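You operate a simulated robot arm through the tools that you are given. There is no shell and no other tool.

You run a simulated robot arm. Do the job below in one go: nothing can be reset, and whatever is moved stays where it is left.

## Task
Jog the head to the job card's two figures and teach that corner.
Fine: axis switch on beam first, then on arm, where it stays; drives off at the end. Where these are worked on the way, their far stop is far enough and under half their travel is too little: axis switch.

Only the result counts: the job must be done as asked and must still hold three seconds after the hand-in. Knocking over, shifting, dropping, spilling or breaking anything else fails it.

## Robot
A 6-joint arm with a two-finger parallel gripper, fixed in place. Base frame: the origin is at the foot of the arm, x ahead of it, y to its left, z up; the work surface is at about z = 845. Readings come in mm, degrees, newtons and seconds.
With the tool pointing down near the work surface it reaches from about 240 to 640 mm from the base axis. Its first joint turns from -66.0 to 66.0 degrees. Payload 2.7 kg.
The TCP is the grasp point between the finger pads, 23 mm short of the fingertips. In the tool frame z runs along the fingers and y along their closing line. The gripper opens to 94 mm. The fingers are 38 mm wide and 10 mm thick; the gripper's body (54 by 96 mm) begins 39 mm behind the TCP.
Orientation is told as [roll, pitch, yaw] about the base's x, y, z axes, in that order, counted from this pose: with the fingers straight down and closing along the base's y, the tool's x points along the base's -x, its y along +y and its z along -z.

## Interface
- The arm moves only by the tool apply_moves. Its argument "deltas" is a list of rows, each an object of numbers (a shift or turn left out is 0, a gripper value left out holds the last): "ax", "ay", "az": the turn, a rotation vector about the base's x, y, z in degrees; "tx", "ty", "tz": the shift along the base's x, y, z in mm; "fingers": the opening, from 0 (shut) to 1 (fully open). In form: [{"ax": .., "ay": .., "az": .., "tx": .., "ty": .., "tz": .., "fingers": ..}, ...]. A call has 1 to 20 rows; each row shifts and turns the commanded pose from where the row before left it. Rows are played at 5 a second. More than 50 mm and 8.6 degrees between two rows, or a gripper value outside its range, and nothing of the call is played. Where a pose cannot be reached the arm comes as near as it can. A force on the tool above 40 N (or 10 N above the force at the start of the call, whichever is more), or a blocked arm, ends the call early, and 0.2 s more pass. The fingers move at their own pace (about 45 mm/s each) and stop on an object; they squeeze with about 25 N. The grip force told is the motor's: it shows also when the fingers shut on nothing. Time passes only in rows, and 0.2 s behind the last, so rows that do not move let the fingers close. The reply holds the time, the measured pose of the TCP, the force on the tool along the base axes, the opening and the grip force, in the units named above and with some noise, with the torque about the TCP (base axes, N m) and any sound that the robot's microphone picked up.
- Cameras (640 x 400 px; columns grow to the right, rows downward): "scene" is fixed at [53.4, -419.4, 1403.3]; the picture's right is [0.93, -0.37, 0.00], its down [-0.21, -0.53, -0.82] and it looks along [0.30, 0.77, -0.57] (base axes); focal length 347 px, centre (320, 200). "wrist" rides on the gripper at [86, 16, -75] in the tool frame; the picture's right is [-0.18, 0.98, 0.00], its down [-0.58, -0.11, -0.81] and it looks along [-0.79, -0.15, 0.59] (tool axes); focal length 243 px, centre (320, 200). There is no depth. A picture from a camera that has moved, and an enlarged one, comes with that camera's place and axes in the base frame and with its lens.
- capture(camera): a new picture of that camera. The clock stands still meanwhile.
- zoom(camera, box): a new picture of the part [left, top, right, bottom] of that camera's present view, enlarged. The clock stands still meanwhile.
- job_done(): hands the job in; it is judged then, once.

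Nothing tells you positions but the pictures and the camera data. Unless the task says otherwise, let go and move clear before handing in.

The tools are called after ">>>" as name(argument=value, ...) on one line, values as JSON. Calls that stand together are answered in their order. apply_moves: Moves the arm, as the interface text tells. Its arguments: {"type":"object","properties":{"deltas":{"type":"array"}},"required":["deltas"]} The other tools are called the same way: capture (camera) takes a picture; zoom (camera, box) takes an enlarged picture of a part of a camera's view; job_done () hands the job in.

At the start:

```text
t: 0.0
position: [393.1, 178.7, 1135.3]
ee_rot: [0.1, 0.0, 0.0]
ft_force: [-0.2, -0.4, 0.1]
wrist_torque: [0.01, 0.02, 0.03]
opening: 93.7
grip_force: 0.1
```

scene: 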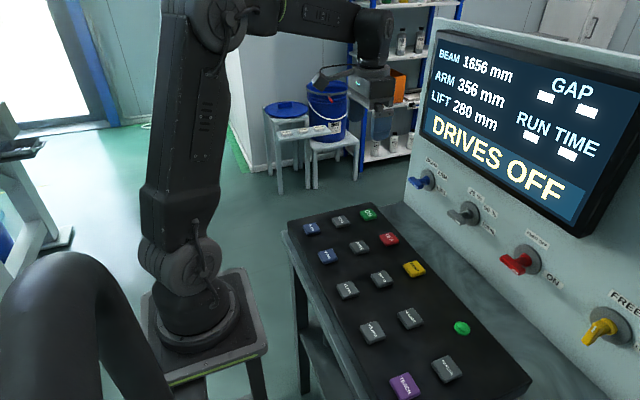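
wrist: 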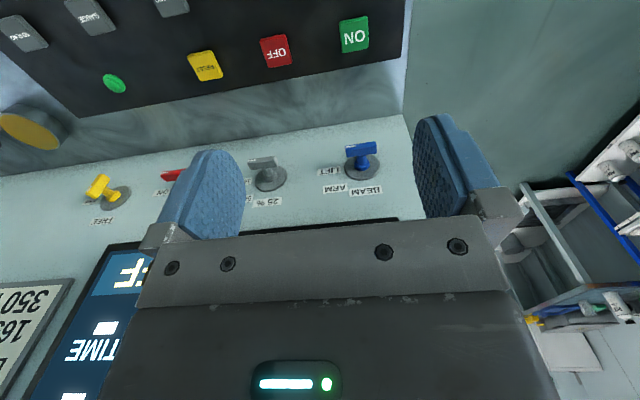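

I see a control panel with labelled keys, a row of rotary switches on an upright board, a display and a job card seen partly by the wrist camera. I'll zoom in to read everything before moving.

>>> zoom(camera="scene", box=[280, 190, 400, 265])

>>> zoom(camera="scene", box=[320, 250, 480, 350])

>>> zoom(camera="scene", box=[350, 300, 510, 400])

>>> zoom(camera="scene", box=[400, 140, 560, 240])

>>> zoom(camera="scene", box=[480, 200, 640, 300])

>>> zoom(camera="scene", box=[520, 280, 640, 355])

>>> zoom(camera="wrist", box=[0, 260, 160, 360])

>>> zoom(camera="scene", box=[410, 20, 640, 220])

```text
5.33 times, centred on (340, 228) of scene
camera zoom: at [53.4, -419.4, 1403.3], right [0.93, -0.37, 0.0], down [-0.21, -0.53, -0.82], along [0.3, 0.77, -0.57], focal length 1850 px, centre (213, 53)
```

zoom: 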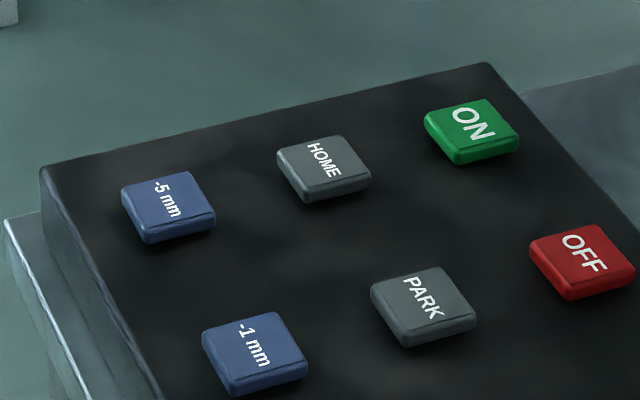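

```text
4.00 times, centred on (400, 300) of scene
camera zoom: at [53.4, -419.4, 1403.3], right [0.93, -0.37, 0.0], down [-0.21, -0.53, -0.82], along [0.3, 0.77, -0.57], focal length 1387 px, centre (0, -200)
```

zoom: 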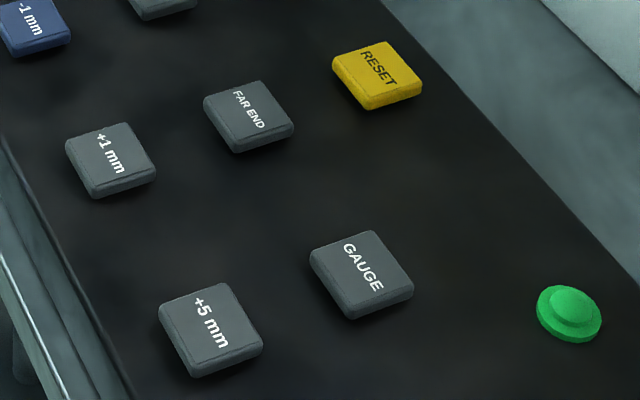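

```text
4.00 times, centred on (430, 350) of scene
camera zoom: at [53.4, -419.4, 1403.3], right [0.93, -0.37, 0.0], down [-0.21, -0.53, -0.82], along [0.3, 0.77, -0.57], focal length 1387 px, centre (-120, -400)
```

zoom: 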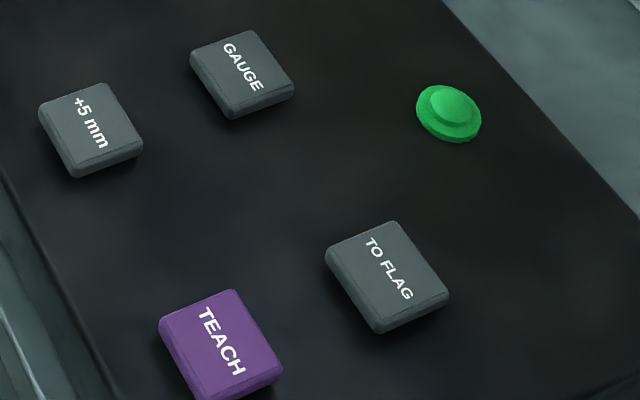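

```text
4.00 times, centred on (480, 190) of scene
camera zoom: at [53.4, -419.4, 1403.3], right [0.93, -0.37, 0.0], down [-0.21, -0.53, -0.82], along [0.3, 0.77, -0.57], focal length 1387 px, centre (-320, 240)
```

zoom: 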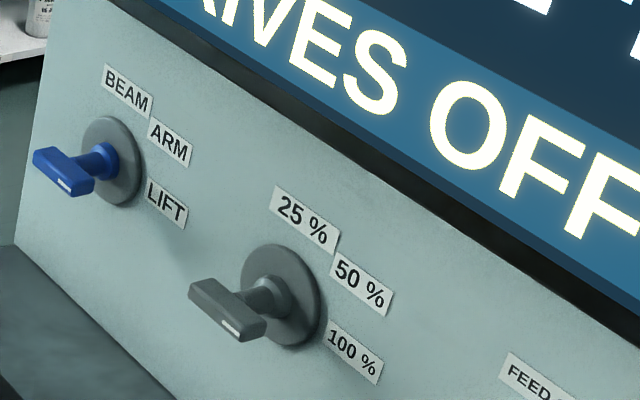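

```text
4.00 times, centred on (560, 250) of scene
camera zoom: at [53.4, -419.4, 1403.3], right [0.93, -0.37, 0.0], down [-0.21, -0.53, -0.82], along [0.3, 0.77, -0.57], focal length 1387 px, centre (-640, 0)
```

zoom: 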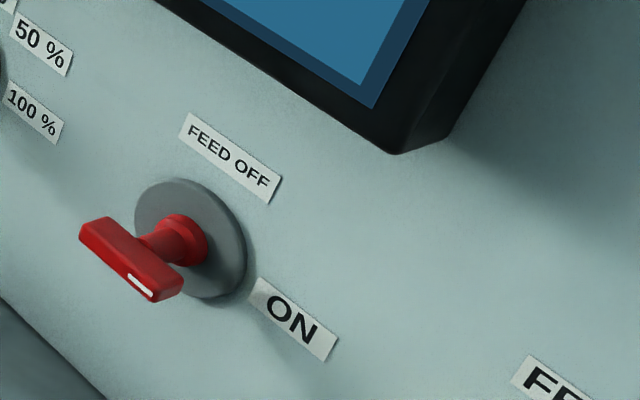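

```text
5.33 times, centred on (580, 318) of scene
camera zoom: at [53.4, -419.4, 1403.3], right [0.93, -0.37, 0.0], down [-0.21, -0.53, -0.82], along [0.3, 0.77, -0.57], focal length 1850 px, centre (-1067, -427)
```

zoom: 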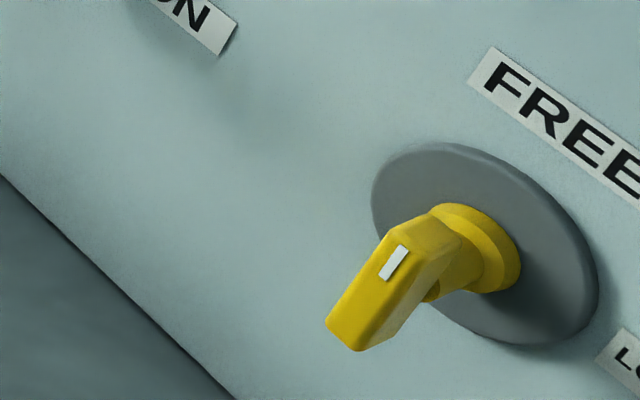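

```text
4.00 times, centred on (80, 310) of wrist
camera zoom: at [307.4, 195.6, 1209.6], right [0.18, 0.98, 0.0], down [0.58, -0.11, 0.81], along [0.79, -0.15, -0.59], focal length 970 px, centre (1280, -240)
```

zoom: 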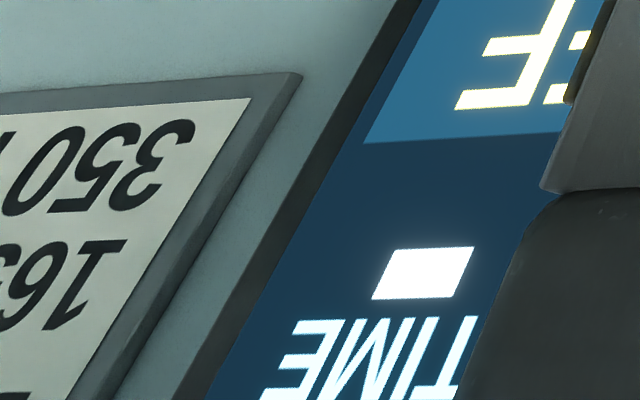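

```text
2.00 times, centred on (525, 120) of scene
camera zoom: at [53.4, -419.4, 1403.3], right [0.93, -0.37, 0.0], down [-0.21, -0.53, -0.82], along [0.3, 0.77, -0.57], focal length 694 px, centre (-90, 360)
```

zoom: 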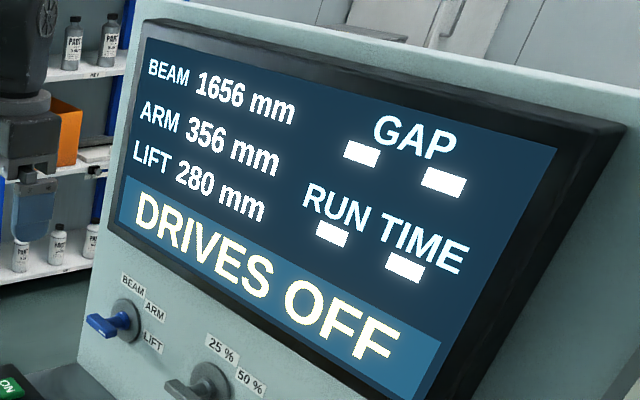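

The keys read −5/−1/+1/+5 mm, HOME, PARK, FAR END, GAUGE, TO FLAG, TEACH, ON, OFF and RESET. The display shows BEAM 1656, ARM 356 and drives off. The job card is out of the scene view at the −y side of the board, so I'll shift the arm that way, staying high, to read it with the wrist camera.

>>> apply_moves(deltas=[{"ty": -40}, {"ty": -40}, {"ty": -40}, {"ty": -40}, {"ty": -40}, {"ty": -40}, {"ty": -40}, {"ty": -40}, {}])

>>> capture(camera="wrist")

>>> capture(camera="scene")

```text
t: 2.0
position: [392.5, -141.9, 1135.3]
ee_rot: [0.0, 0.0, 0.0]
ft_force: [0.0, 0.1, 0.6]
wrist_torque: [-0.02, -0.01, 0.01]
opening: 94.2
grip_force: 0.0
```

```text
taken
camera wrist: at [306.6, -125.8, 1208.9], right [0.18, 0.98, 0.0], down [0.58, -0.11, 0.81], along [0.79, -0.15, -0.59], focal length 243 px, centre (320, 200)
```

wrist: 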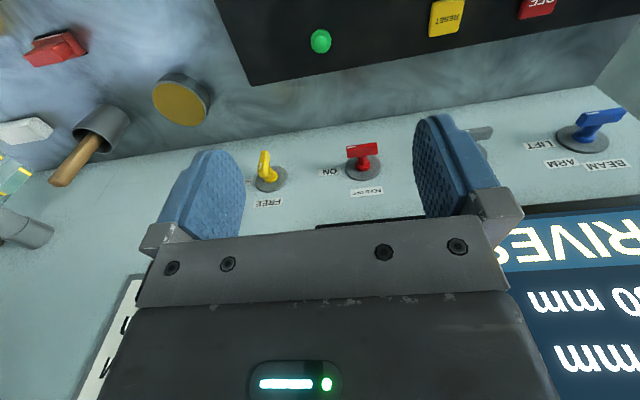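

```text
taken
```

scene: 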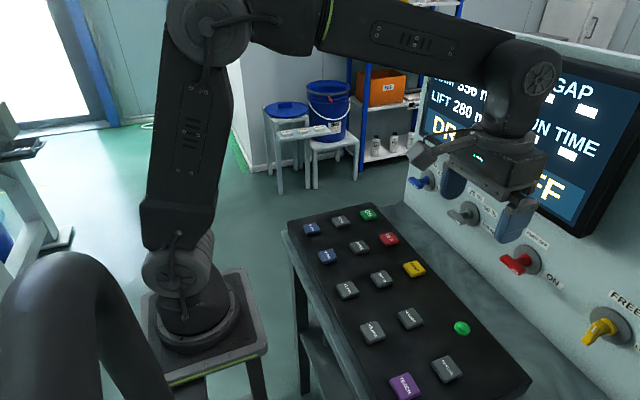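

The card is hidden behind the gripper body from here, so I'll step back toward +y to bring it into the free left part of the wrist view.

>>> apply_moves(deltas=[{"ty": 40, "tz": 20}, {"ty": 40, "tz": 20}, {"ty": 40, "tz": 20}, {"ty": 40, "tz": 20}, {}])

>>> capture(camera="wrist")

>>> zoom(camera="wrist", box=[0, 200, 200, 325])

```text
t: 3.2
position: [388.2, 20.7, 1215.3]
ee_rot: [0.0, 0.1, 0.1]
ft_force: [0.6, 0.1, -0.1]
wrist_torque: [-0.01, 0.01, 0.01]
opening: 93.9
grip_force: 0.1
```

```text
taken
camera wrist: at [302.6, 37.3, 1288.6], right [0.18, 0.98, 0.0], down [0.58, -0.11, 0.81], along [0.79, -0.15, -0.59], focal length 243 px, centre (320, 200)
```

wrist: 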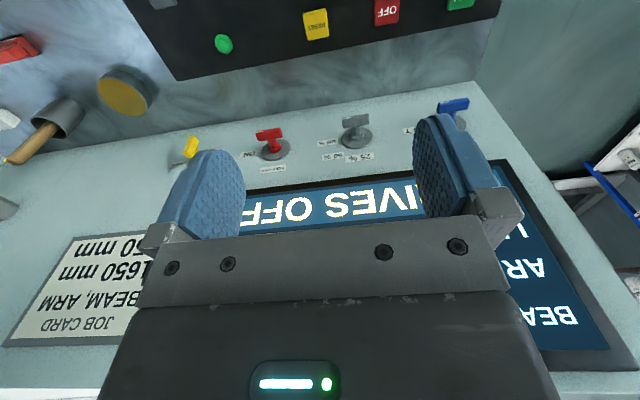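

```text
3.20 times, centred on (100, 262) of wrist
camera zoom: at [302.6, 37.3, 1288.6], right [0.18, 0.98, 0.0], down [0.58, -0.11, 0.81], along [0.79, -0.15, -0.59], focal length 776 px, centre (1024, 0)
```

zoom: 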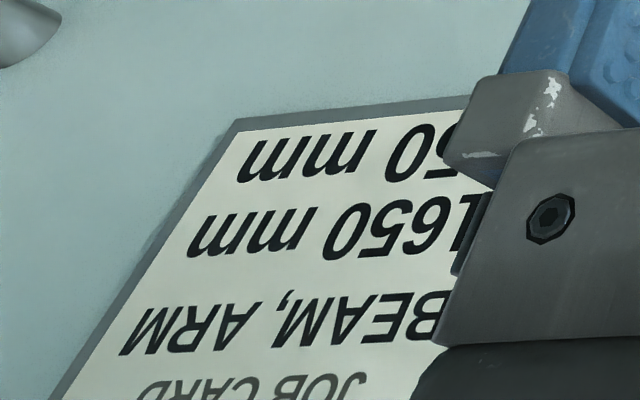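

The card reads "JOB CARD / BEAM, ARM / 1650 mm / ?50 mm". I'll shift a little further to +y to confirm the first digit and the start of every line.

>>> apply_moves(deltas=[{"ty": 40}, {"ty": 40}, {}])

>>> zoom(camera="wrist", box=[0, 200, 200, 325])

>>> capture(camera="wrist")

>>> zoom(camera="wrist", box=[120, 0, 480, 180])

```text
t: 4.0
position: [389.6, 98.3, 1214.6]
ee_rot: [-0.1, 0.0, 0.0]
ft_force: [0.0, 0.2, 0.4]
wrist_torque: [0.01, -0.01, 0.02]
opening: 93.8
grip_force: 0.0
```

```text
3.20 times, centred on (100, 262) of wrist
camera zoom: at [303.4, 114.7, 1288.3], right [0.18, 0.98, 0.0], down [0.58, -0.11, 0.81], along [0.79, -0.15, -0.59], focal length 776 px, centre (1024, 0)
```

zoom: 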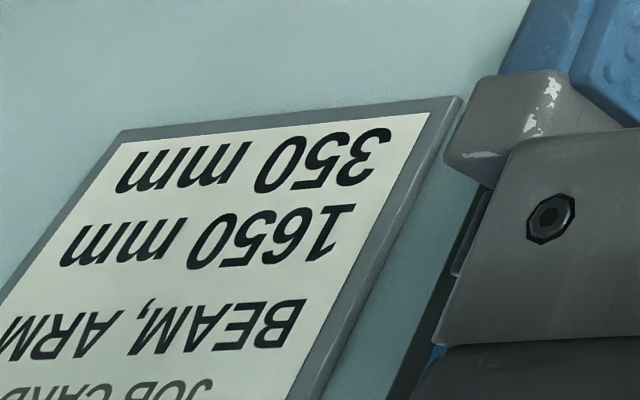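

```text
taken
camera wrist: at [303.4, 114.7, 1288.3], right [0.18, 0.98, 0.0], down [0.58, -0.11, 0.81], along [0.79, -0.15, -0.59], focal length 243 px, centre (320, 200)
```

wrist: 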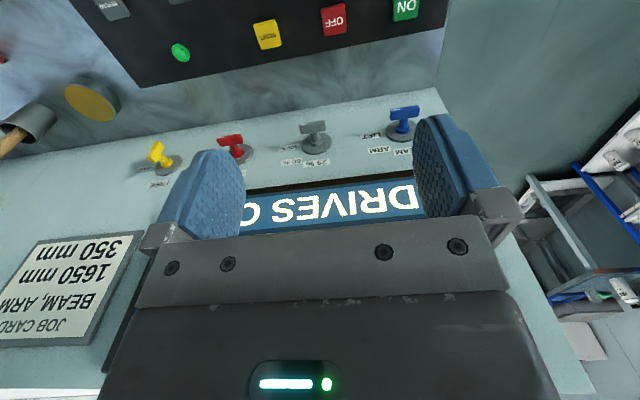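

```text
1.78 times, centred on (300, 90) of wrist
camera zoom: at [303.4, 114.7, 1288.3], right [0.18, 0.98, 0.0], down [0.58, -0.11, 0.81], along [0.79, -0.15, -0.59], focal length 431 px, centre (356, 396)
```

zoom: 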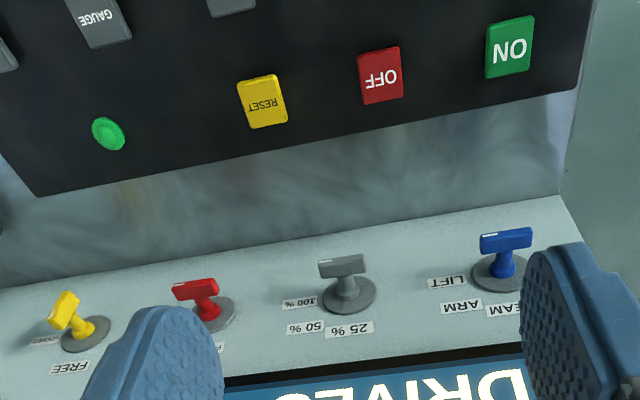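

The card says BEAM 1650 mm and ARM 350 mm, so both axes need −6 mm (one −5 and one −1 press each). Next I'll take closer looks at the axis switch (pointer now at LIFT, it seems) and at the console keys to fix their positions.

>>> apply_moves(deltas=[{"ty": 40, "tz": -40}, {"ty": 40, "tz": -40}, {"ty": 40, "tz": -40}, {"tz": -40, "tx": 20}, {}])

>>> capture(camera="wrist")

>>> zoom(camera="wrist", box=[240, 110, 420, 222])

>>> capture(camera="scene")

```text
refused: row 1 steps farther than a row can; nothing moved
```

```text
taken
camera wrist: at [303.4, 114.7, 1288.3], right [0.18, 0.98, 0.0], down [0.58, -0.11, 0.81], along [0.79, -0.15, -0.59], focal length 243 px, centre (320, 200)
```

wrist: 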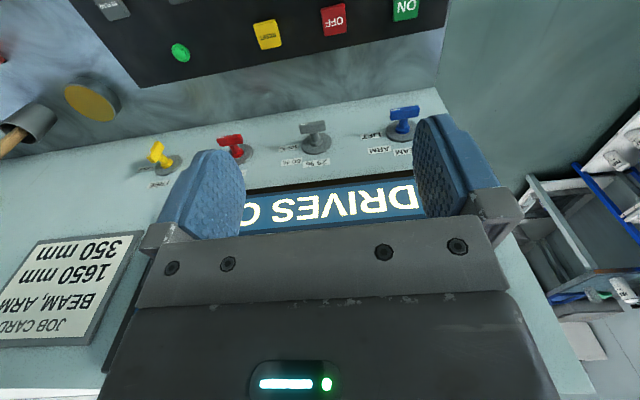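

```text
3.56 times, centred on (330, 166) of wrist
camera zoom: at [303.4, 114.7, 1288.3], right [0.18, 0.98, 0.0], down [0.58, -0.11, 0.81], along [0.79, -0.15, -0.59], focal length 863 px, centre (284, 321)
```

zoom: 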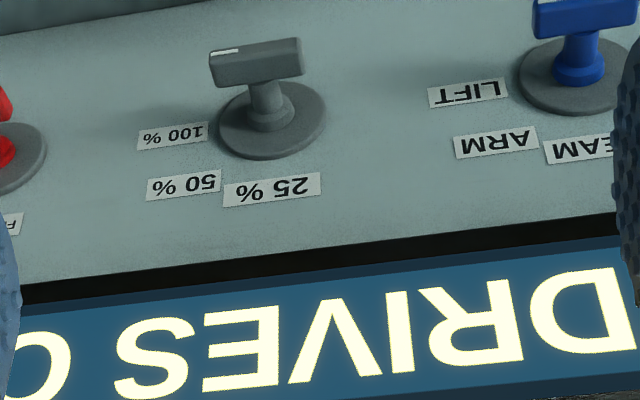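

```text
taken
```

scene: 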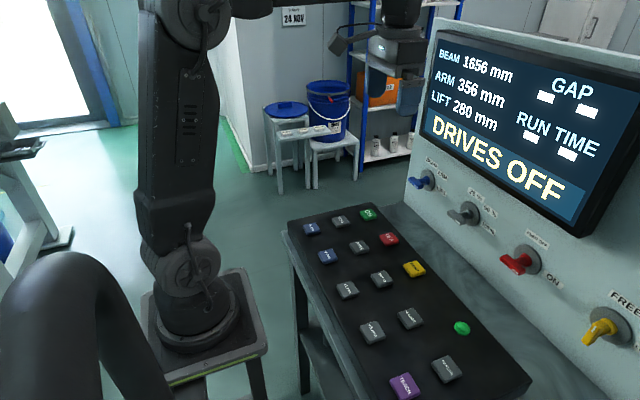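

The step was too long in norm, so I'll split it into smaller rows. I take the axis switch to be near x 590, y 210, z 930, and I'm bringing the camera closer to it.

>>> apply_moves(deltas=[{"ty": 30, "tz": -35}, {"ty": 30, "tz": -35}, {"ty": 30, "tz": -35}, {"ty": 30, "tz": -35}, {"tz": -25, "tx": 20}, {}])

>>> capture(camera="wrist")

>>> zoom(camera="wrist", box=[240, 110, 420, 222])

```text
t: 5.4
position: [413.1, 218.4, 1049.3]
ee_rot: [0.1, 0.0, 0.0]
ft_force: [0.5, 0.6, -0.1]
wrist_torque: [0.02, -0.01, -0.02]
opening: 94.0
grip_force: 0.0
```

```text
taken
camera wrist: at [327.2, 234.7, 1123.8], right [0.18, 0.98, 0.0], down [0.58, -0.11, 0.81], along [0.79, -0.15, -0.59], focal length 243 px, centre (320, 200)
```

wrist: 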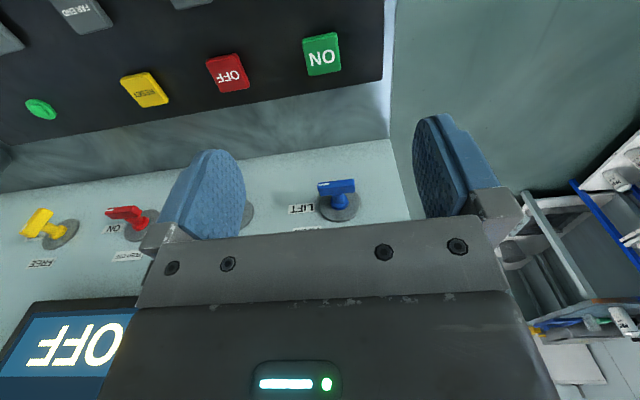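

```text
3.56 times, centred on (330, 166) of wrist
camera zoom: at [327.2, 234.7, 1123.8], right [0.18, 0.98, 0.0], down [0.58, -0.11, 0.81], along [0.79, -0.15, -0.59], focal length 863 px, centre (284, 321)
```

zoom: 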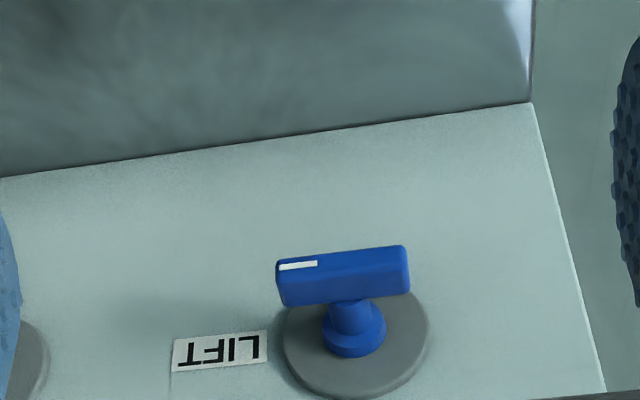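

The axis switch is a blue bar knob, with its bar about 48 × 10 × 24 mm, centred near [571–595, 211, 922] and pointing at LIFT. BEAM is a quarter turn up and ARM is halfway. Key tops triangulate to z ≈ 854 (ON near [439, 216]). I'll tilt the tool 45° forward to work the switch without reaching under the screen, and then look again.

>>> apply_moves(deltas=[{"ay": -7.5, "fingers": 1}, {"ay": -7.5}, {"ay": -7.5}, {"ay": -7.5}, {"ay": -7.5}, {"ay": -7.5}, {"tx": 20, "tz": -30}, {}])

>>> capture(camera="wrist")

>>> capture(camera="scene")

```text
t: 7.2
position: [431.9, 219.2, 1019.9]
ee_rot: [0.0, -45.0, 0.0]
ft_force: [0.7, 0.0, 0.2]
wrist_torque: [0.01, 0.01, 0.01]
opening: 94.0
grip_force: 0.2
```

```text
taken
camera wrist: at [319.3, 236.3, 1012.4], right [0.13, 0.98, 0.13], down [-0.16, -0.11, 0.98], along [0.98, -0.15, 0.14], focal length 243 px, centre (320, 200)
```

wrist: 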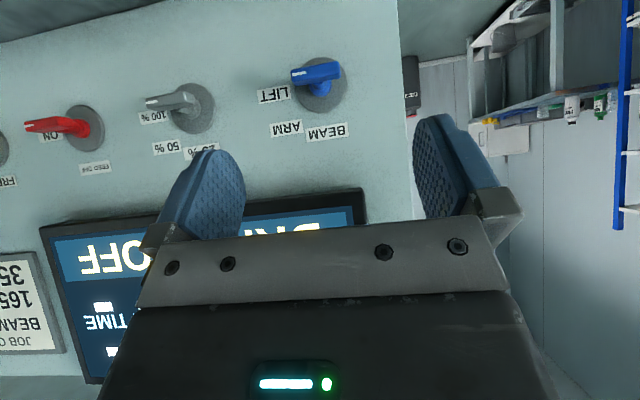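

```text
taken
```

scene: 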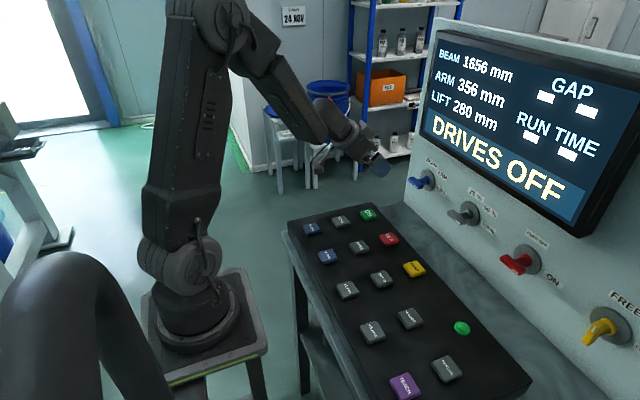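

The tilted view shows the board nearly face-on: disc centre at about [612, 209, 925], with the pointer end toward LIFT on the −y side. I'll zoom to check the bar's angle and extents.

>>> zoom(camera="wrist", box=[240, 30, 400, 130])

>>> zoom(camera="wrist", box=[0, 80, 240, 230])

```text
4.00 times, centred on (320, 80) of wrist
camera zoom: at [319.3, 236.3, 1012.4], right [0.13, 0.98, 0.13], down [-0.16, -0.11, 0.98], along [0.98, -0.15, 0.14], focal length 970 px, centre (320, 680)
```

zoom: 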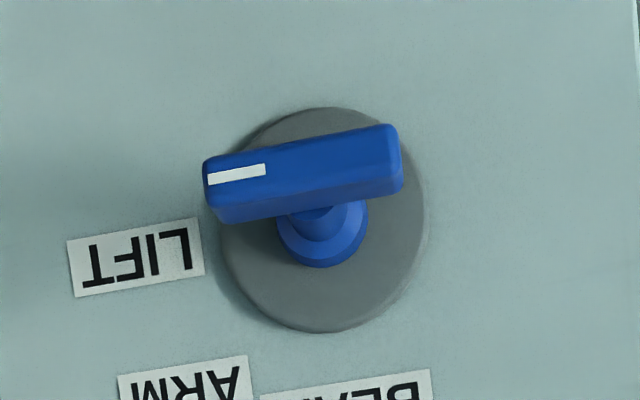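

```text
2.67 times, centred on (120, 155) of wrist
camera zoom: at [319.3, 236.3, 1012.4], right [0.13, 0.98, 0.13], down [-0.16, -0.11, 0.98], along [0.98, -0.15, 0.14], focal length 647 px, centre (853, 320)
```

zoom: 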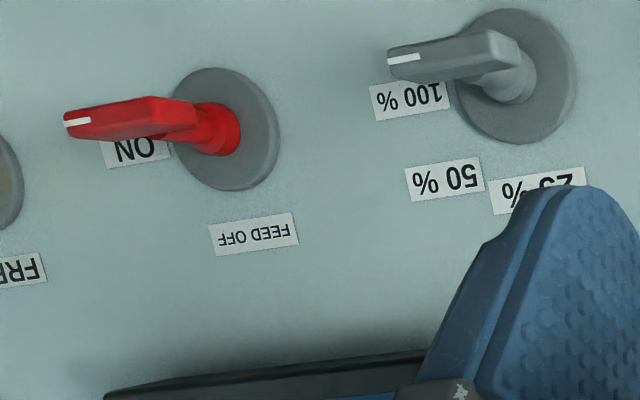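

The bar lies exactly along y with the pointer at LIFT. I'll close the fingers and bring the tip above the bar's +y end at about [577, 235, 945], then press down gently so the pointer end swings up toward ARM and BEAM.

>>> apply_moves(deltas=[{"fingers": 0, "tx": 35, "ty": 4}, {"tx": 35, "ty": 4, "tz": -5}, {"tx": 30, "ty": 4, "tz": -5}, {"tx": 25, "ty": 4, "tz": -10}, {"tx": 17, "tz": -10}, {}, {}])

>>> capture(camera="wrist")

>>> zoom(camera="scene", box=[380, 100, 540, 200])

```text
t: 8.8
position: [575.8, 235.2, 989.1]
ee_rot: [0.0, -45.0, -0.1]
ft_force: [0.1, -0.4, -0.4]
wrist_torque: [0.01, -0.03, 0.02]
opening: 0.0
grip_force: 25.0
```

```text
taken
camera wrist: at [461.4, 252.7, 980.4], right [0.13, 0.98, 0.13], down [-0.16, -0.11, 0.98], along [0.98, -0.15, 0.14], focal length 243 px, centre (320, 200)
```

wrist: 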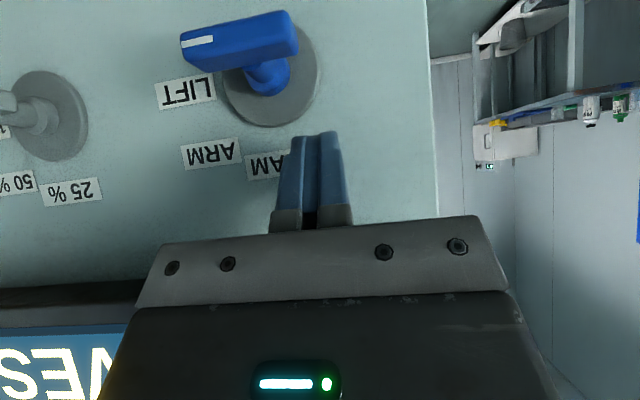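

```text
4.00 times, centred on (460, 150) of scene
camera zoom: at [53.4, -419.4, 1403.3], right [0.93, -0.37, 0.0], down [-0.21, -0.53, -0.82], along [0.3, 0.77, -0.57], focal length 1387 px, centre (-240, 400)
```

zoom: 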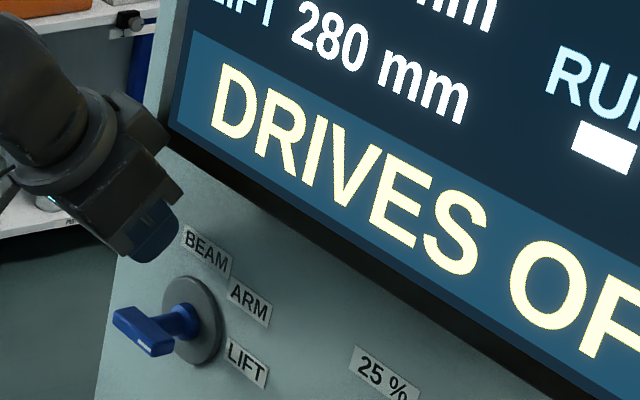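

The fingertip is above the bar's +y end, with about 25–30 mm left to contact. I'll lower it in small steps and watch the force.

>>> apply_moves(deltas=[{"tz": -10}, {"tz": -10}, {"tz": -5}, {"tz": -3}, {"tz": -3}, {"tz": -3}, {}])

>>> zoom(camera="wrist", box=[160, 0, 480, 200])

>>> zoom(camera="scene", box=[380, 130, 480, 192])

```text
t: 10.4
position: [577.2, 236.4, 957.2]
ee_rot: [0.1, -45.0, 0.1]
ft_force: [2.6, 4.8, 3.8]
wrist_torque: [0.12, -0.11, 0.05]
opening: 0.0
grip_force: 25.0
```

```text
2.00 times, centred on (320, 100) of wrist
camera zoom: at [463.1, 252.6, 948.2], right [0.13, 0.98, 0.13], down [-0.16, -0.11, 0.98], along [0.98, -0.15, 0.14], focal length 485 px, centre (320, 400)
```

zoom: 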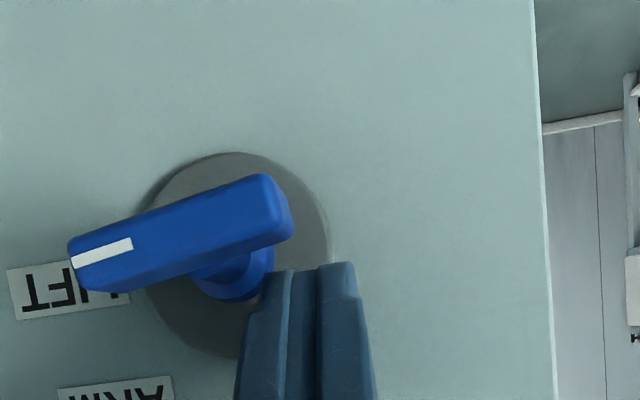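

```text
6.40 times, centred on (430, 161) of scene
camera zoom: at [53.4, -419.3, 1403.3], right [0.93, -0.37, 0.0], down [-0.21, -0.53, -0.82], along [0.3, 0.77, -0.57], focal length 2220 px, centre (-384, 450)
```

zoom: 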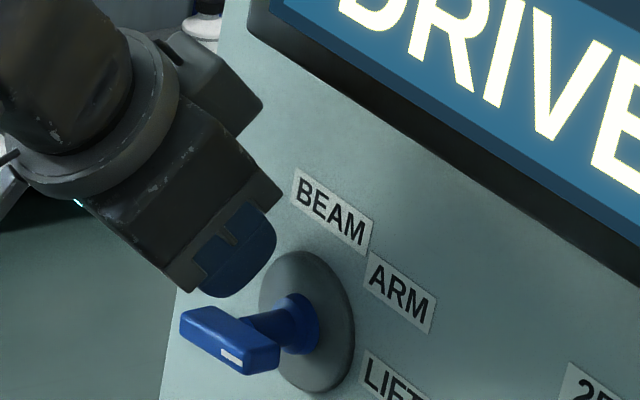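

Light contact has begun (about 4–5 N) at the bar's +y end. I'll continue pressing down in 2 mm steps and check whether the bar turns.

>>> apply_moves(deltas=[{"tz": -2}, {"tz": -2}, {"tz": -2}, {}])

>>> zoom(camera="wrist", box=[160, 0, 480, 200])

>>> zoom(camera="scene", box=[380, 130, 480, 192])

```text
t: 11.4
position: [574.5, 233.3, 946.5]
ee_rot: [-0.3, -44.6, 0.1]
ft_force: [-2.8, 1.7, 1.8]
wrist_torque: [0.03, 0.06, 0.02]
opening: 0.1
grip_force: 25.3
```

```text
2.00 times, centred on (320, 100) of wrist
camera zoom: at [460.9, 250.3, 939.5], right [0.13, 0.98, 0.13], down [-0.15, -0.11, 0.98], along [0.98, -0.15, 0.14], focal length 485 px, centre (320, 400)
```

zoom: 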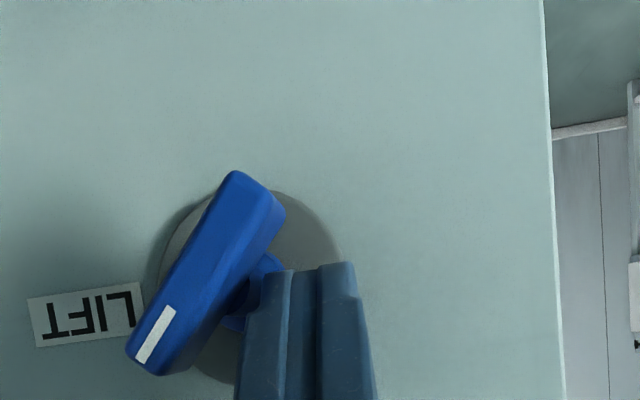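

```text
6.40 times, centred on (430, 161) of scene
camera zoom: at [53.3, -419.4, 1403.3], right [0.93, -0.37, 0.0], down [-0.21, -0.53, -0.82], along [0.3, 0.77, -0.57], focal length 2220 px, centre (-384, 450)
```

zoom: 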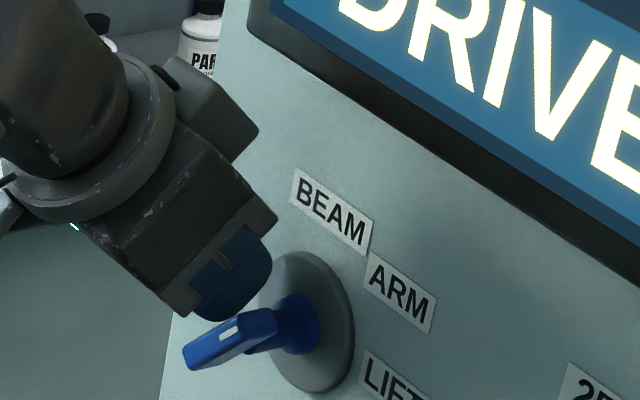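

The bar snapped to roughly 45°, which is ARM. To finish at BEAM, I'll back off, open the gripper and come at the knob from the front, centred on its axis, so closing along y aligns the bar vertically.

>>> apply_moves(deltas=[{"tz": 20}, {"tz": 25}, {"tx": -40, "ty": -12}, {"tx": -30, "ty": -12, "fingers": 1}, {"tz": -25}, {"tz": -30}, {}, {}])

>>> capture(camera="wrist")

>>> zoom(camera="wrist", box=[240, 60, 400, 160])

>>> zoom(camera="scene", box=[380, 130, 480, 192])

```text
t: 13.2
position: [506.5, 210.3, 942.3]
ee_rot: [0.0, -45.1, 0.0]
ft_force: [0.2, -0.1, -0.8]
wrist_torque: [-0.01, -0.03, -0.02]
opening: 94.1
grip_force: 0.1
```

```text
taken
camera wrist: at [393.2, 226.9, 933.1], right [0.13, 0.98, 0.13], down [-0.16, -0.11, 0.98], along [0.98, -0.15, 0.14], focal length 243 px, centre (320, 200)
```

wrist: 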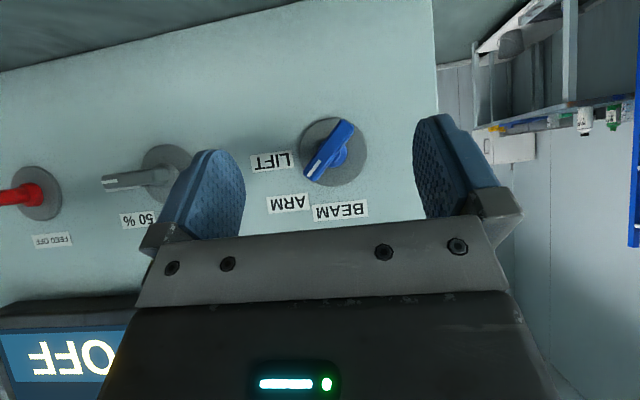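

```text
4.00 times, centred on (320, 110) of wrist
camera zoom: at [393.2, 226.9, 933.1], right [0.13, 0.98, 0.13], down [-0.16, -0.11, 0.98], along [0.98, -0.15, 0.14], focal length 970 px, centre (320, 560)
```

zoom: 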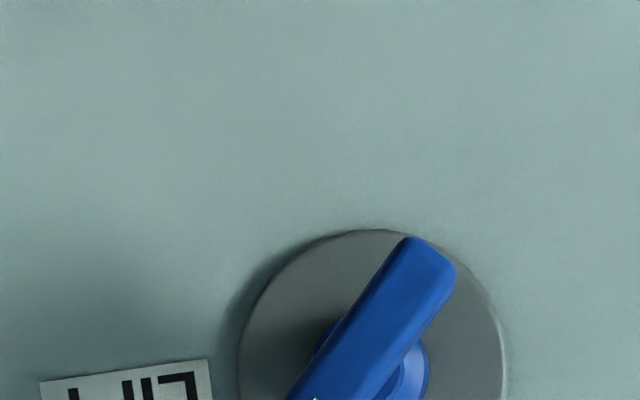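

```text
6.40 times, centred on (430, 161) of scene
camera zoom: at [53.4, -419.4, 1403.3], right [0.93, -0.37, 0.0], down [-0.21, -0.53, -0.82], along [0.3, 0.77, -0.57], focal length 2220 px, centre (-384, 450)
```

zoom: 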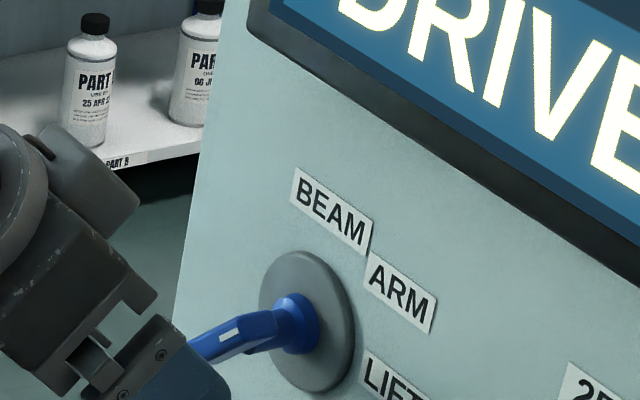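

The bar now points at ARM (about 45°), and the knob axis is at about y 211, z 923. I'll lower slightly, move forward so the pads straddle the bar, and close to align it vertical (BEAM).

>>> apply_moves(deltas=[{"tz": -12, "ty": 0.5}, {"tx": 30}, {"tx": 18}, {"tx": 10}, {}])

>>> capture(camera="wrist")

>>> zoom(camera="scene", box=[380, 130, 480, 192])

```text
t: 14.4
position: [563.6, 209.6, 928.2]
ee_rot: [0.0, -45.0, 0.0]
ft_force: [0.4, -0.3, 0.3]
wrist_torque: [-0.01, -0.01, 0.05]
opening: 94.0
grip_force: 0.0
```

```text
taken
camera wrist: at [450.7, 226.8, 919.6], right [0.13, 0.98, 0.13], down [-0.16, -0.11, 0.98], along [0.98, -0.15, 0.14], focal length 243 px, centre (320, 200)
```

wrist: 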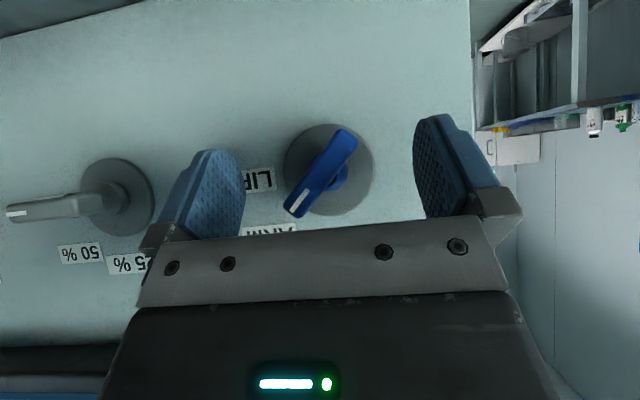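

```text
6.40 times, centred on (430, 161) of scene
camera zoom: at [53.4, -419.4, 1403.3], right [0.93, -0.37, 0.0], down [-0.21, -0.53, -0.82], along [0.3, 0.77, -0.57], focal length 2220 px, centre (-384, 450)
```

zoom: 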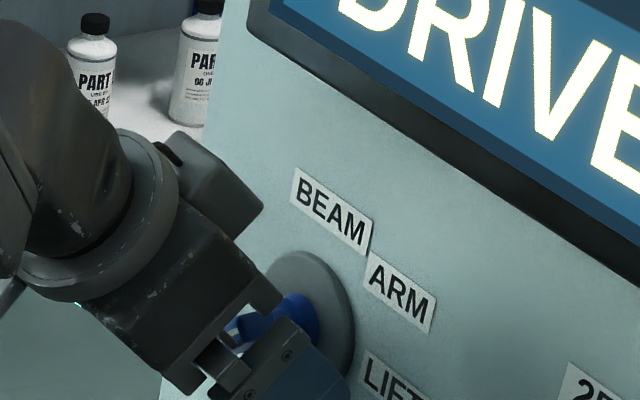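

The bar sits centred between the pads. I'm closing the gripper to swing it vertical.

>>> apply_moves(deltas=[{"fingers": 0}, {}, {}, {}, {}, {}, {}])

>>> capture(camera="wrist")

>>> zoom(camera="wrist", box=[240, 100, 400, 200])

```text
t: 16.0
position: [563.9, 210.1, 929.3]
ee_rot: [0.0, -45.0, 0.0]
ft_force: [-0.8, -2.7, 2.2]
wrist_torque: [-0.09, 0.01, 0.2]
opening: 15.8
grip_force: 44.9
```

```text
taken
camera wrist: at [450.7, 226.8, 920.0], right [0.13, 0.98, 0.13], down [-0.16, -0.11, 0.98], along [0.98, -0.15, 0.14], focal length 243 px, centre (320, 200)
```

wrist: 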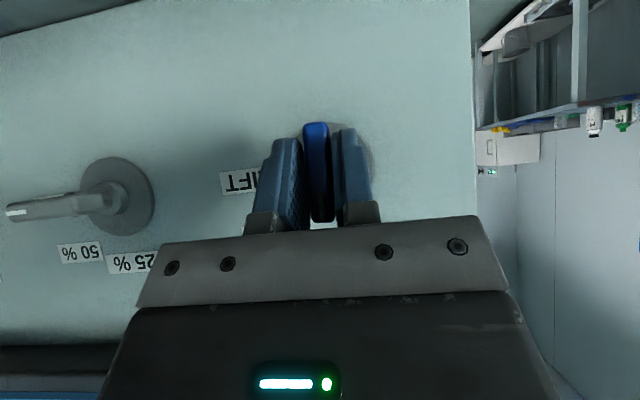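

```text
4.00 times, centred on (320, 150) of wrist
camera zoom: at [450.7, 226.8, 920.0], right [0.13, 0.98, 0.13], down [-0.16, -0.11, 0.98], along [0.98, -0.15, 0.14], focal length 970 px, centre (320, 400)
```

zoom: 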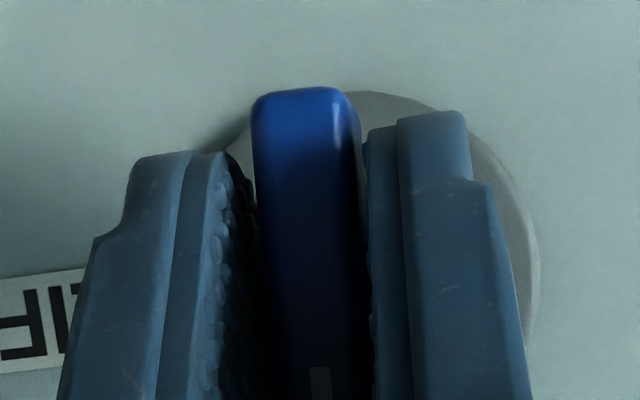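

The bar is now vertical between the pads. I'll open, back straight off in −x, and confirm it rests at BEAM.

>>> apply_moves(deltas=[{"fingers": 1}, {}, {}, {}, {}, {"tx": -30}, {"tx": -35}, {}])

>>> capture(camera="wrist")

>>> capture(camera="scene")

>>> zoom(camera="wrist", box=[240, 90, 400, 190])

```text
t: 17.8
position: [497.4, 209.7, 928.0]
ee_rot: [0.0, -45.1, 0.0]
ft_force: [-0.1, 0.3, 0.5]
wrist_torque: [0.0, 0.01, -0.01]
opening: 94.1
grip_force: 0.0
```

```text
taken
camera wrist: at [383.9, 226.9, 918.4], right [0.13, 0.98, 0.13], down [-0.16, -0.11, 0.98], along [0.98, -0.15, 0.14], focal length 243 px, centre (320, 200)
```

wrist: 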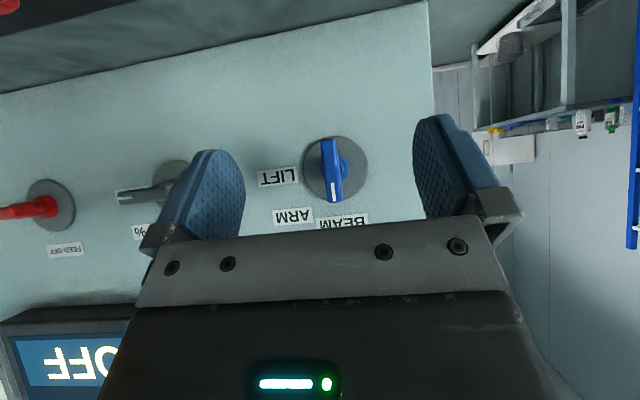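

```text
taken
```

scene: 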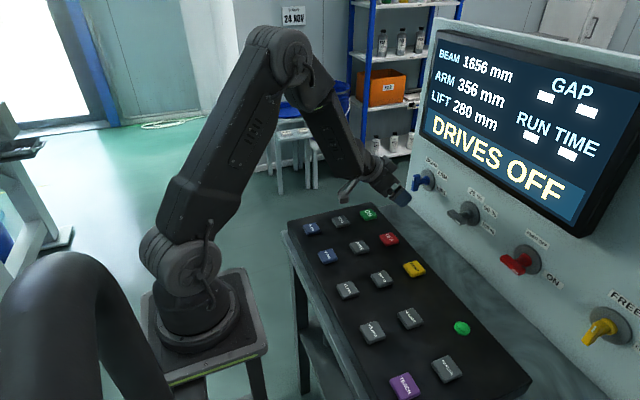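

```text
4.00 times, centred on (320, 140) of wrist
camera zoom: at [383.9, 226.9, 918.4], right [0.13, 0.98, 0.13], down [-0.16, -0.11, 0.98], along [0.98, -0.15, 0.14], focal length 970 px, centre (320, 440)
```

zoom: 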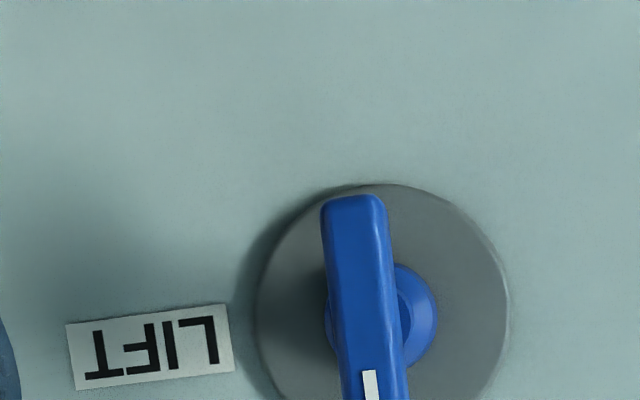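

The pointer is at BEAM and holding. Next I'll raise the arm, return the tool to vertical, close the fingers and move over the ON key near [439, 216].

>>> apply_moves(deltas=[{"tz": 30}, {"tz": 30, "fingers": 0}, {"ay": 7.5, "tx": -10}, {"ay": 7.5, "tx": -10}, {"ay": 7.5, "tx": -10}, {"ay": 7.5, "tx": -10}, {"ay": 7.5, "tx": -10}, {"ay": 7.5, "tx": -8, "ty": 6}, {"tz": -25}, {"tz": -25}, {}])

>>> capture(camera="wrist")

>>> capture(camera="scene")

```text
t: 20.2
position: [441.8, 216.4, 938.4]
ee_rot: [0.0, 0.0, 0.0]
ft_force: [0.0, -0.4, 0.5]
wrist_torque: [-0.03, -0.01, -0.07]
opening: 0.0
grip_force: 25.3
```

```text
taken
camera wrist: at [355.7, 233.6, 1012.0], right [0.18, 0.98, 0.0], down [0.58, -0.11, 0.81], along [0.79, -0.15, -0.59], focal length 243 px, centre (320, 200)
```

wrist: 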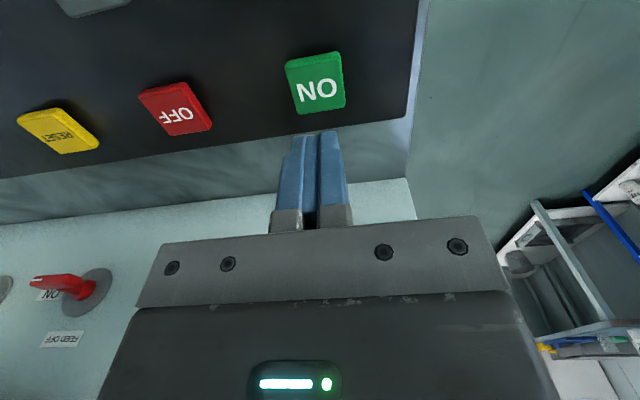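

```text
taken
```

scene: 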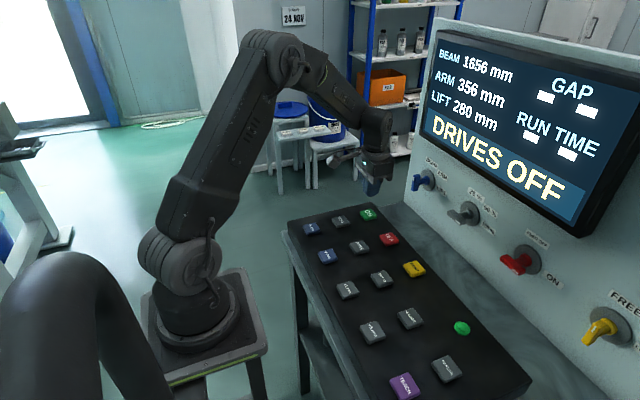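

The ON key top centre is confirmed at about [438.5, 215.6, 854]. I'll lower the closed fingertips onto it in small steps.

>>> apply_moves(deltas=[{"tx": -3, "tz": -30}, {"tz": -15}, {"tz": -10}, {"tz": -4}, {"tz": -2}, {"tz": -2}, {}])

>>> zoom(camera="scene", box=[320, 130, 480, 230])

```text
t: 21.8
position: [437.6, 217.2, 875.6]
ee_rot: [-0.1, 0.0, 0.0]
ft_force: [1.6, -0.4, 2.6]
wrist_torque: [-0.02, 0.01, 0.0]
opening: 0.0
grip_force: 25.5
heard: click
```

```text
4.00 times, centred on (400, 180) of scene
camera zoom: at [53.3, -419.4, 1403.3], right [0.93, -0.37, 0.0], down [-0.21, -0.53, -0.82], along [0.3, 0.77, -0.57], focal length 1387 px, centre (0, 280)
```

zoom: 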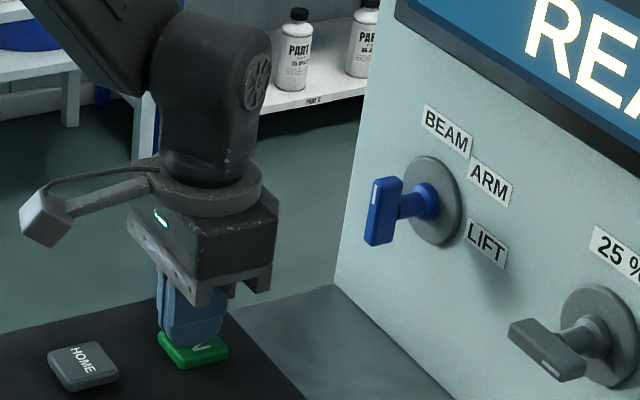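

I heard a click and the display now starts with "REA…". I'll lift off straight up and read the display.

>>> apply_moves(deltas=[{"tz": 15}, {"tz": 30}, {"tz": 25}, {}])

>>> zoom(camera="scene", box=[400, 20, 640, 245])

>>> capture(camera="scene")

```text
t: 22.8
position: [438.8, 218.2, 945.1]
ee_rot: [0.0, 0.0, -0.1]
ft_force: [-0.8, 0.6, -0.7]
wrist_torque: [0.01, -0.01, 0.02]
opening: 0.0
grip_force: 25.2
```

```text
1.78 times, centred on (520, 132) of scene
camera zoom: at [53.4, -419.4, 1403.3], right [0.93, -0.37, 0.0], down [-0.21, -0.53, -0.82], along [0.3, 0.77, -0.57], focal length 616 px, centre (-36, 320)
```

zoom: 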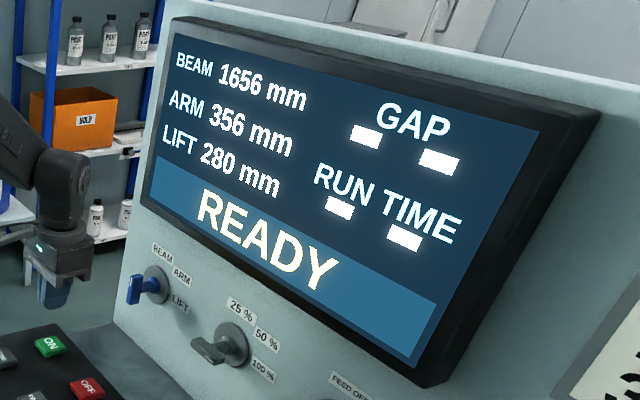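

```text
taken
```

scene: 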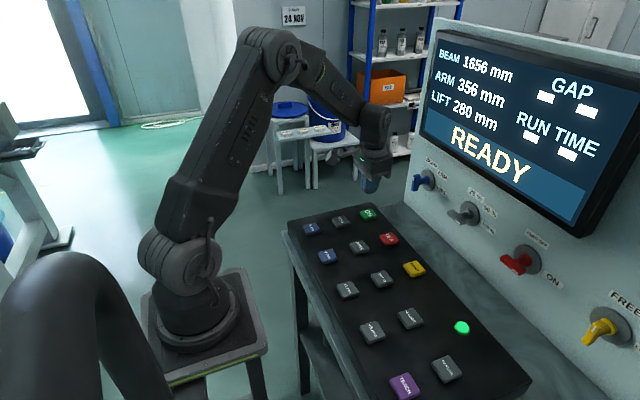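

The display says READY, and the green lamp is lit. Now I'll move over the −5 mm key (about [281, 217]), staying at height, and check alignment.

>>> apply_moves(deltas=[{"tx": -40}, {"tx": -40}, {"tx": -40}, {"tx": -38, "ty": -1}, {}])

>>> capture(camera="wrist")

>>> zoom(camera="scene", box=[280, 160, 400, 235])

```text
t: 24.0
position: [277.9, 218.1, 948.1]
ee_rot: [0.1, 0.0, 0.0]
ft_force: [-0.5, -1.5, -0.7]
wrist_torque: [-0.01, 0.0, 0.03]
opening: 0.0
grip_force: 25.0
```

```text
taken
camera wrist: at [192.7, 234.8, 1021.3], right [0.18, 0.98, 0.0], down [0.58, -0.11, 0.81], along [0.79, -0.15, -0.59], focal length 243 px, centre (320, 200)
```

wrist: 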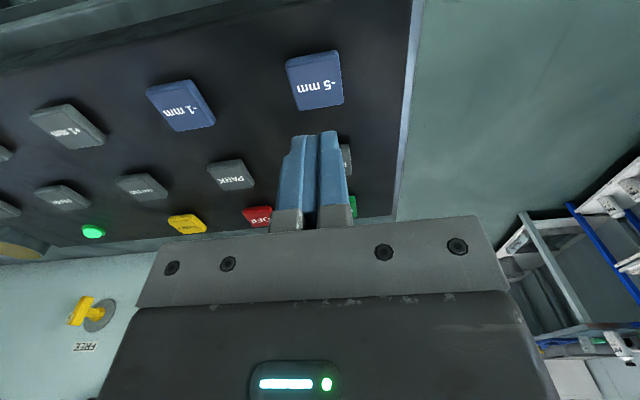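

```text
5.33 times, centred on (340, 198) of scene
camera zoom: at [53.4, -419.4, 1403.3], right [0.93, -0.37, 0.0], down [-0.21, -0.53, -0.82], along [0.3, 0.77, -0.57], focal length 1850 px, centre (213, 213)
```

zoom: 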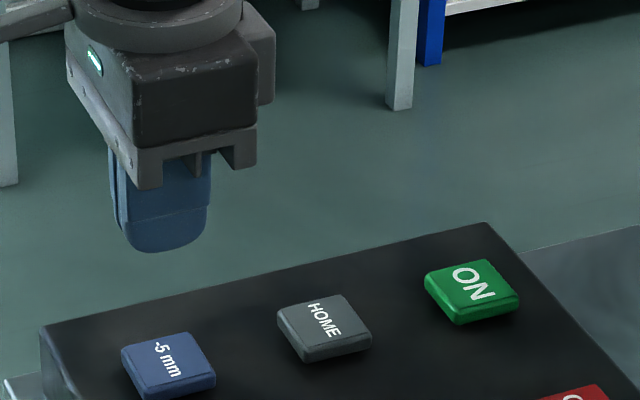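

The −5 mm key is centred at about [279, 216], almost directly below. I'll press it once and lift straight off.

>>> apply_moves(deltas=[{"tx": 1, "ty": -1.5, "tz": -35}, {"tz": -20}, {"tz": -8}, {"tz": -5}, {"tz": -3}, {"tz": -2}, {"tz": 15}, {"tz": 30}, {"tz": 25}])

>>> zoom(camera="scene", box=[400, 20, 640, 245])

```text
t: 26.0
position: [280.7, 215.2, 940.9]
ee_rot: [0.0, 0.0, 0.0]
ft_force: [0.8, -0.1, -0.3]
wrist_torque: [0.01, 0.01, 0.03]
opening: 0.0
grip_force: 25.3
heard: click
```

```text
1.78 times, centred on (520, 132) of scene
camera zoom: at [53.4, -419.4, 1403.3], right [0.93, -0.37, 0.0], down [-0.21, -0.53, -0.82], along [0.3, 0.77, -0.57], focal length 616 px, centre (-36, 320)
```

zoom: 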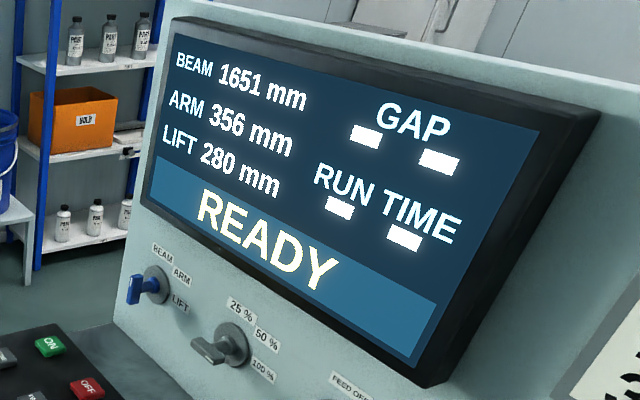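

One press took BEAM to 1651. Next is the −1 mm key at about [279.5, 111.5].

>>> apply_moves(deltas=[{"ty": -35}, {"ty": -35}, {"ty": -34}, {}])

>>> capture(camera="wrist")

```text
t: 27.0
position: [283.8, 110.1, 944.2]
ee_rot: [0.1, 0.0, 0.0]
ft_force: [0.3, -0.3, 0.2]
wrist_torque: [0.0, -0.03, 0.02]
opening: 0.0
grip_force: 25.0
```

```text
taken
camera wrist: at [196.7, 127.2, 1018.0], right [0.18, 0.98, 0.0], down [0.58, -0.11, 0.81], along [0.79, -0.15, -0.59], focal length 243 px, centre (320, 200)
```

wrist: 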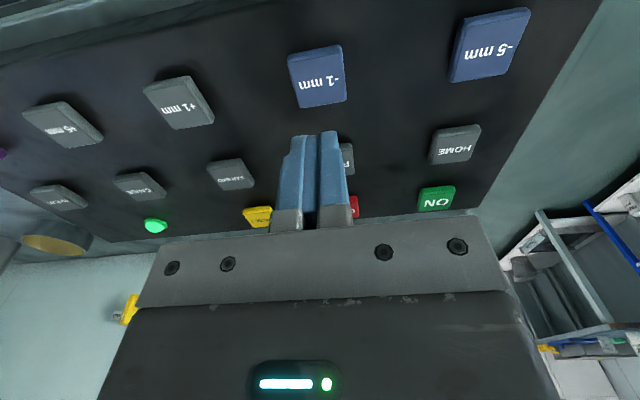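

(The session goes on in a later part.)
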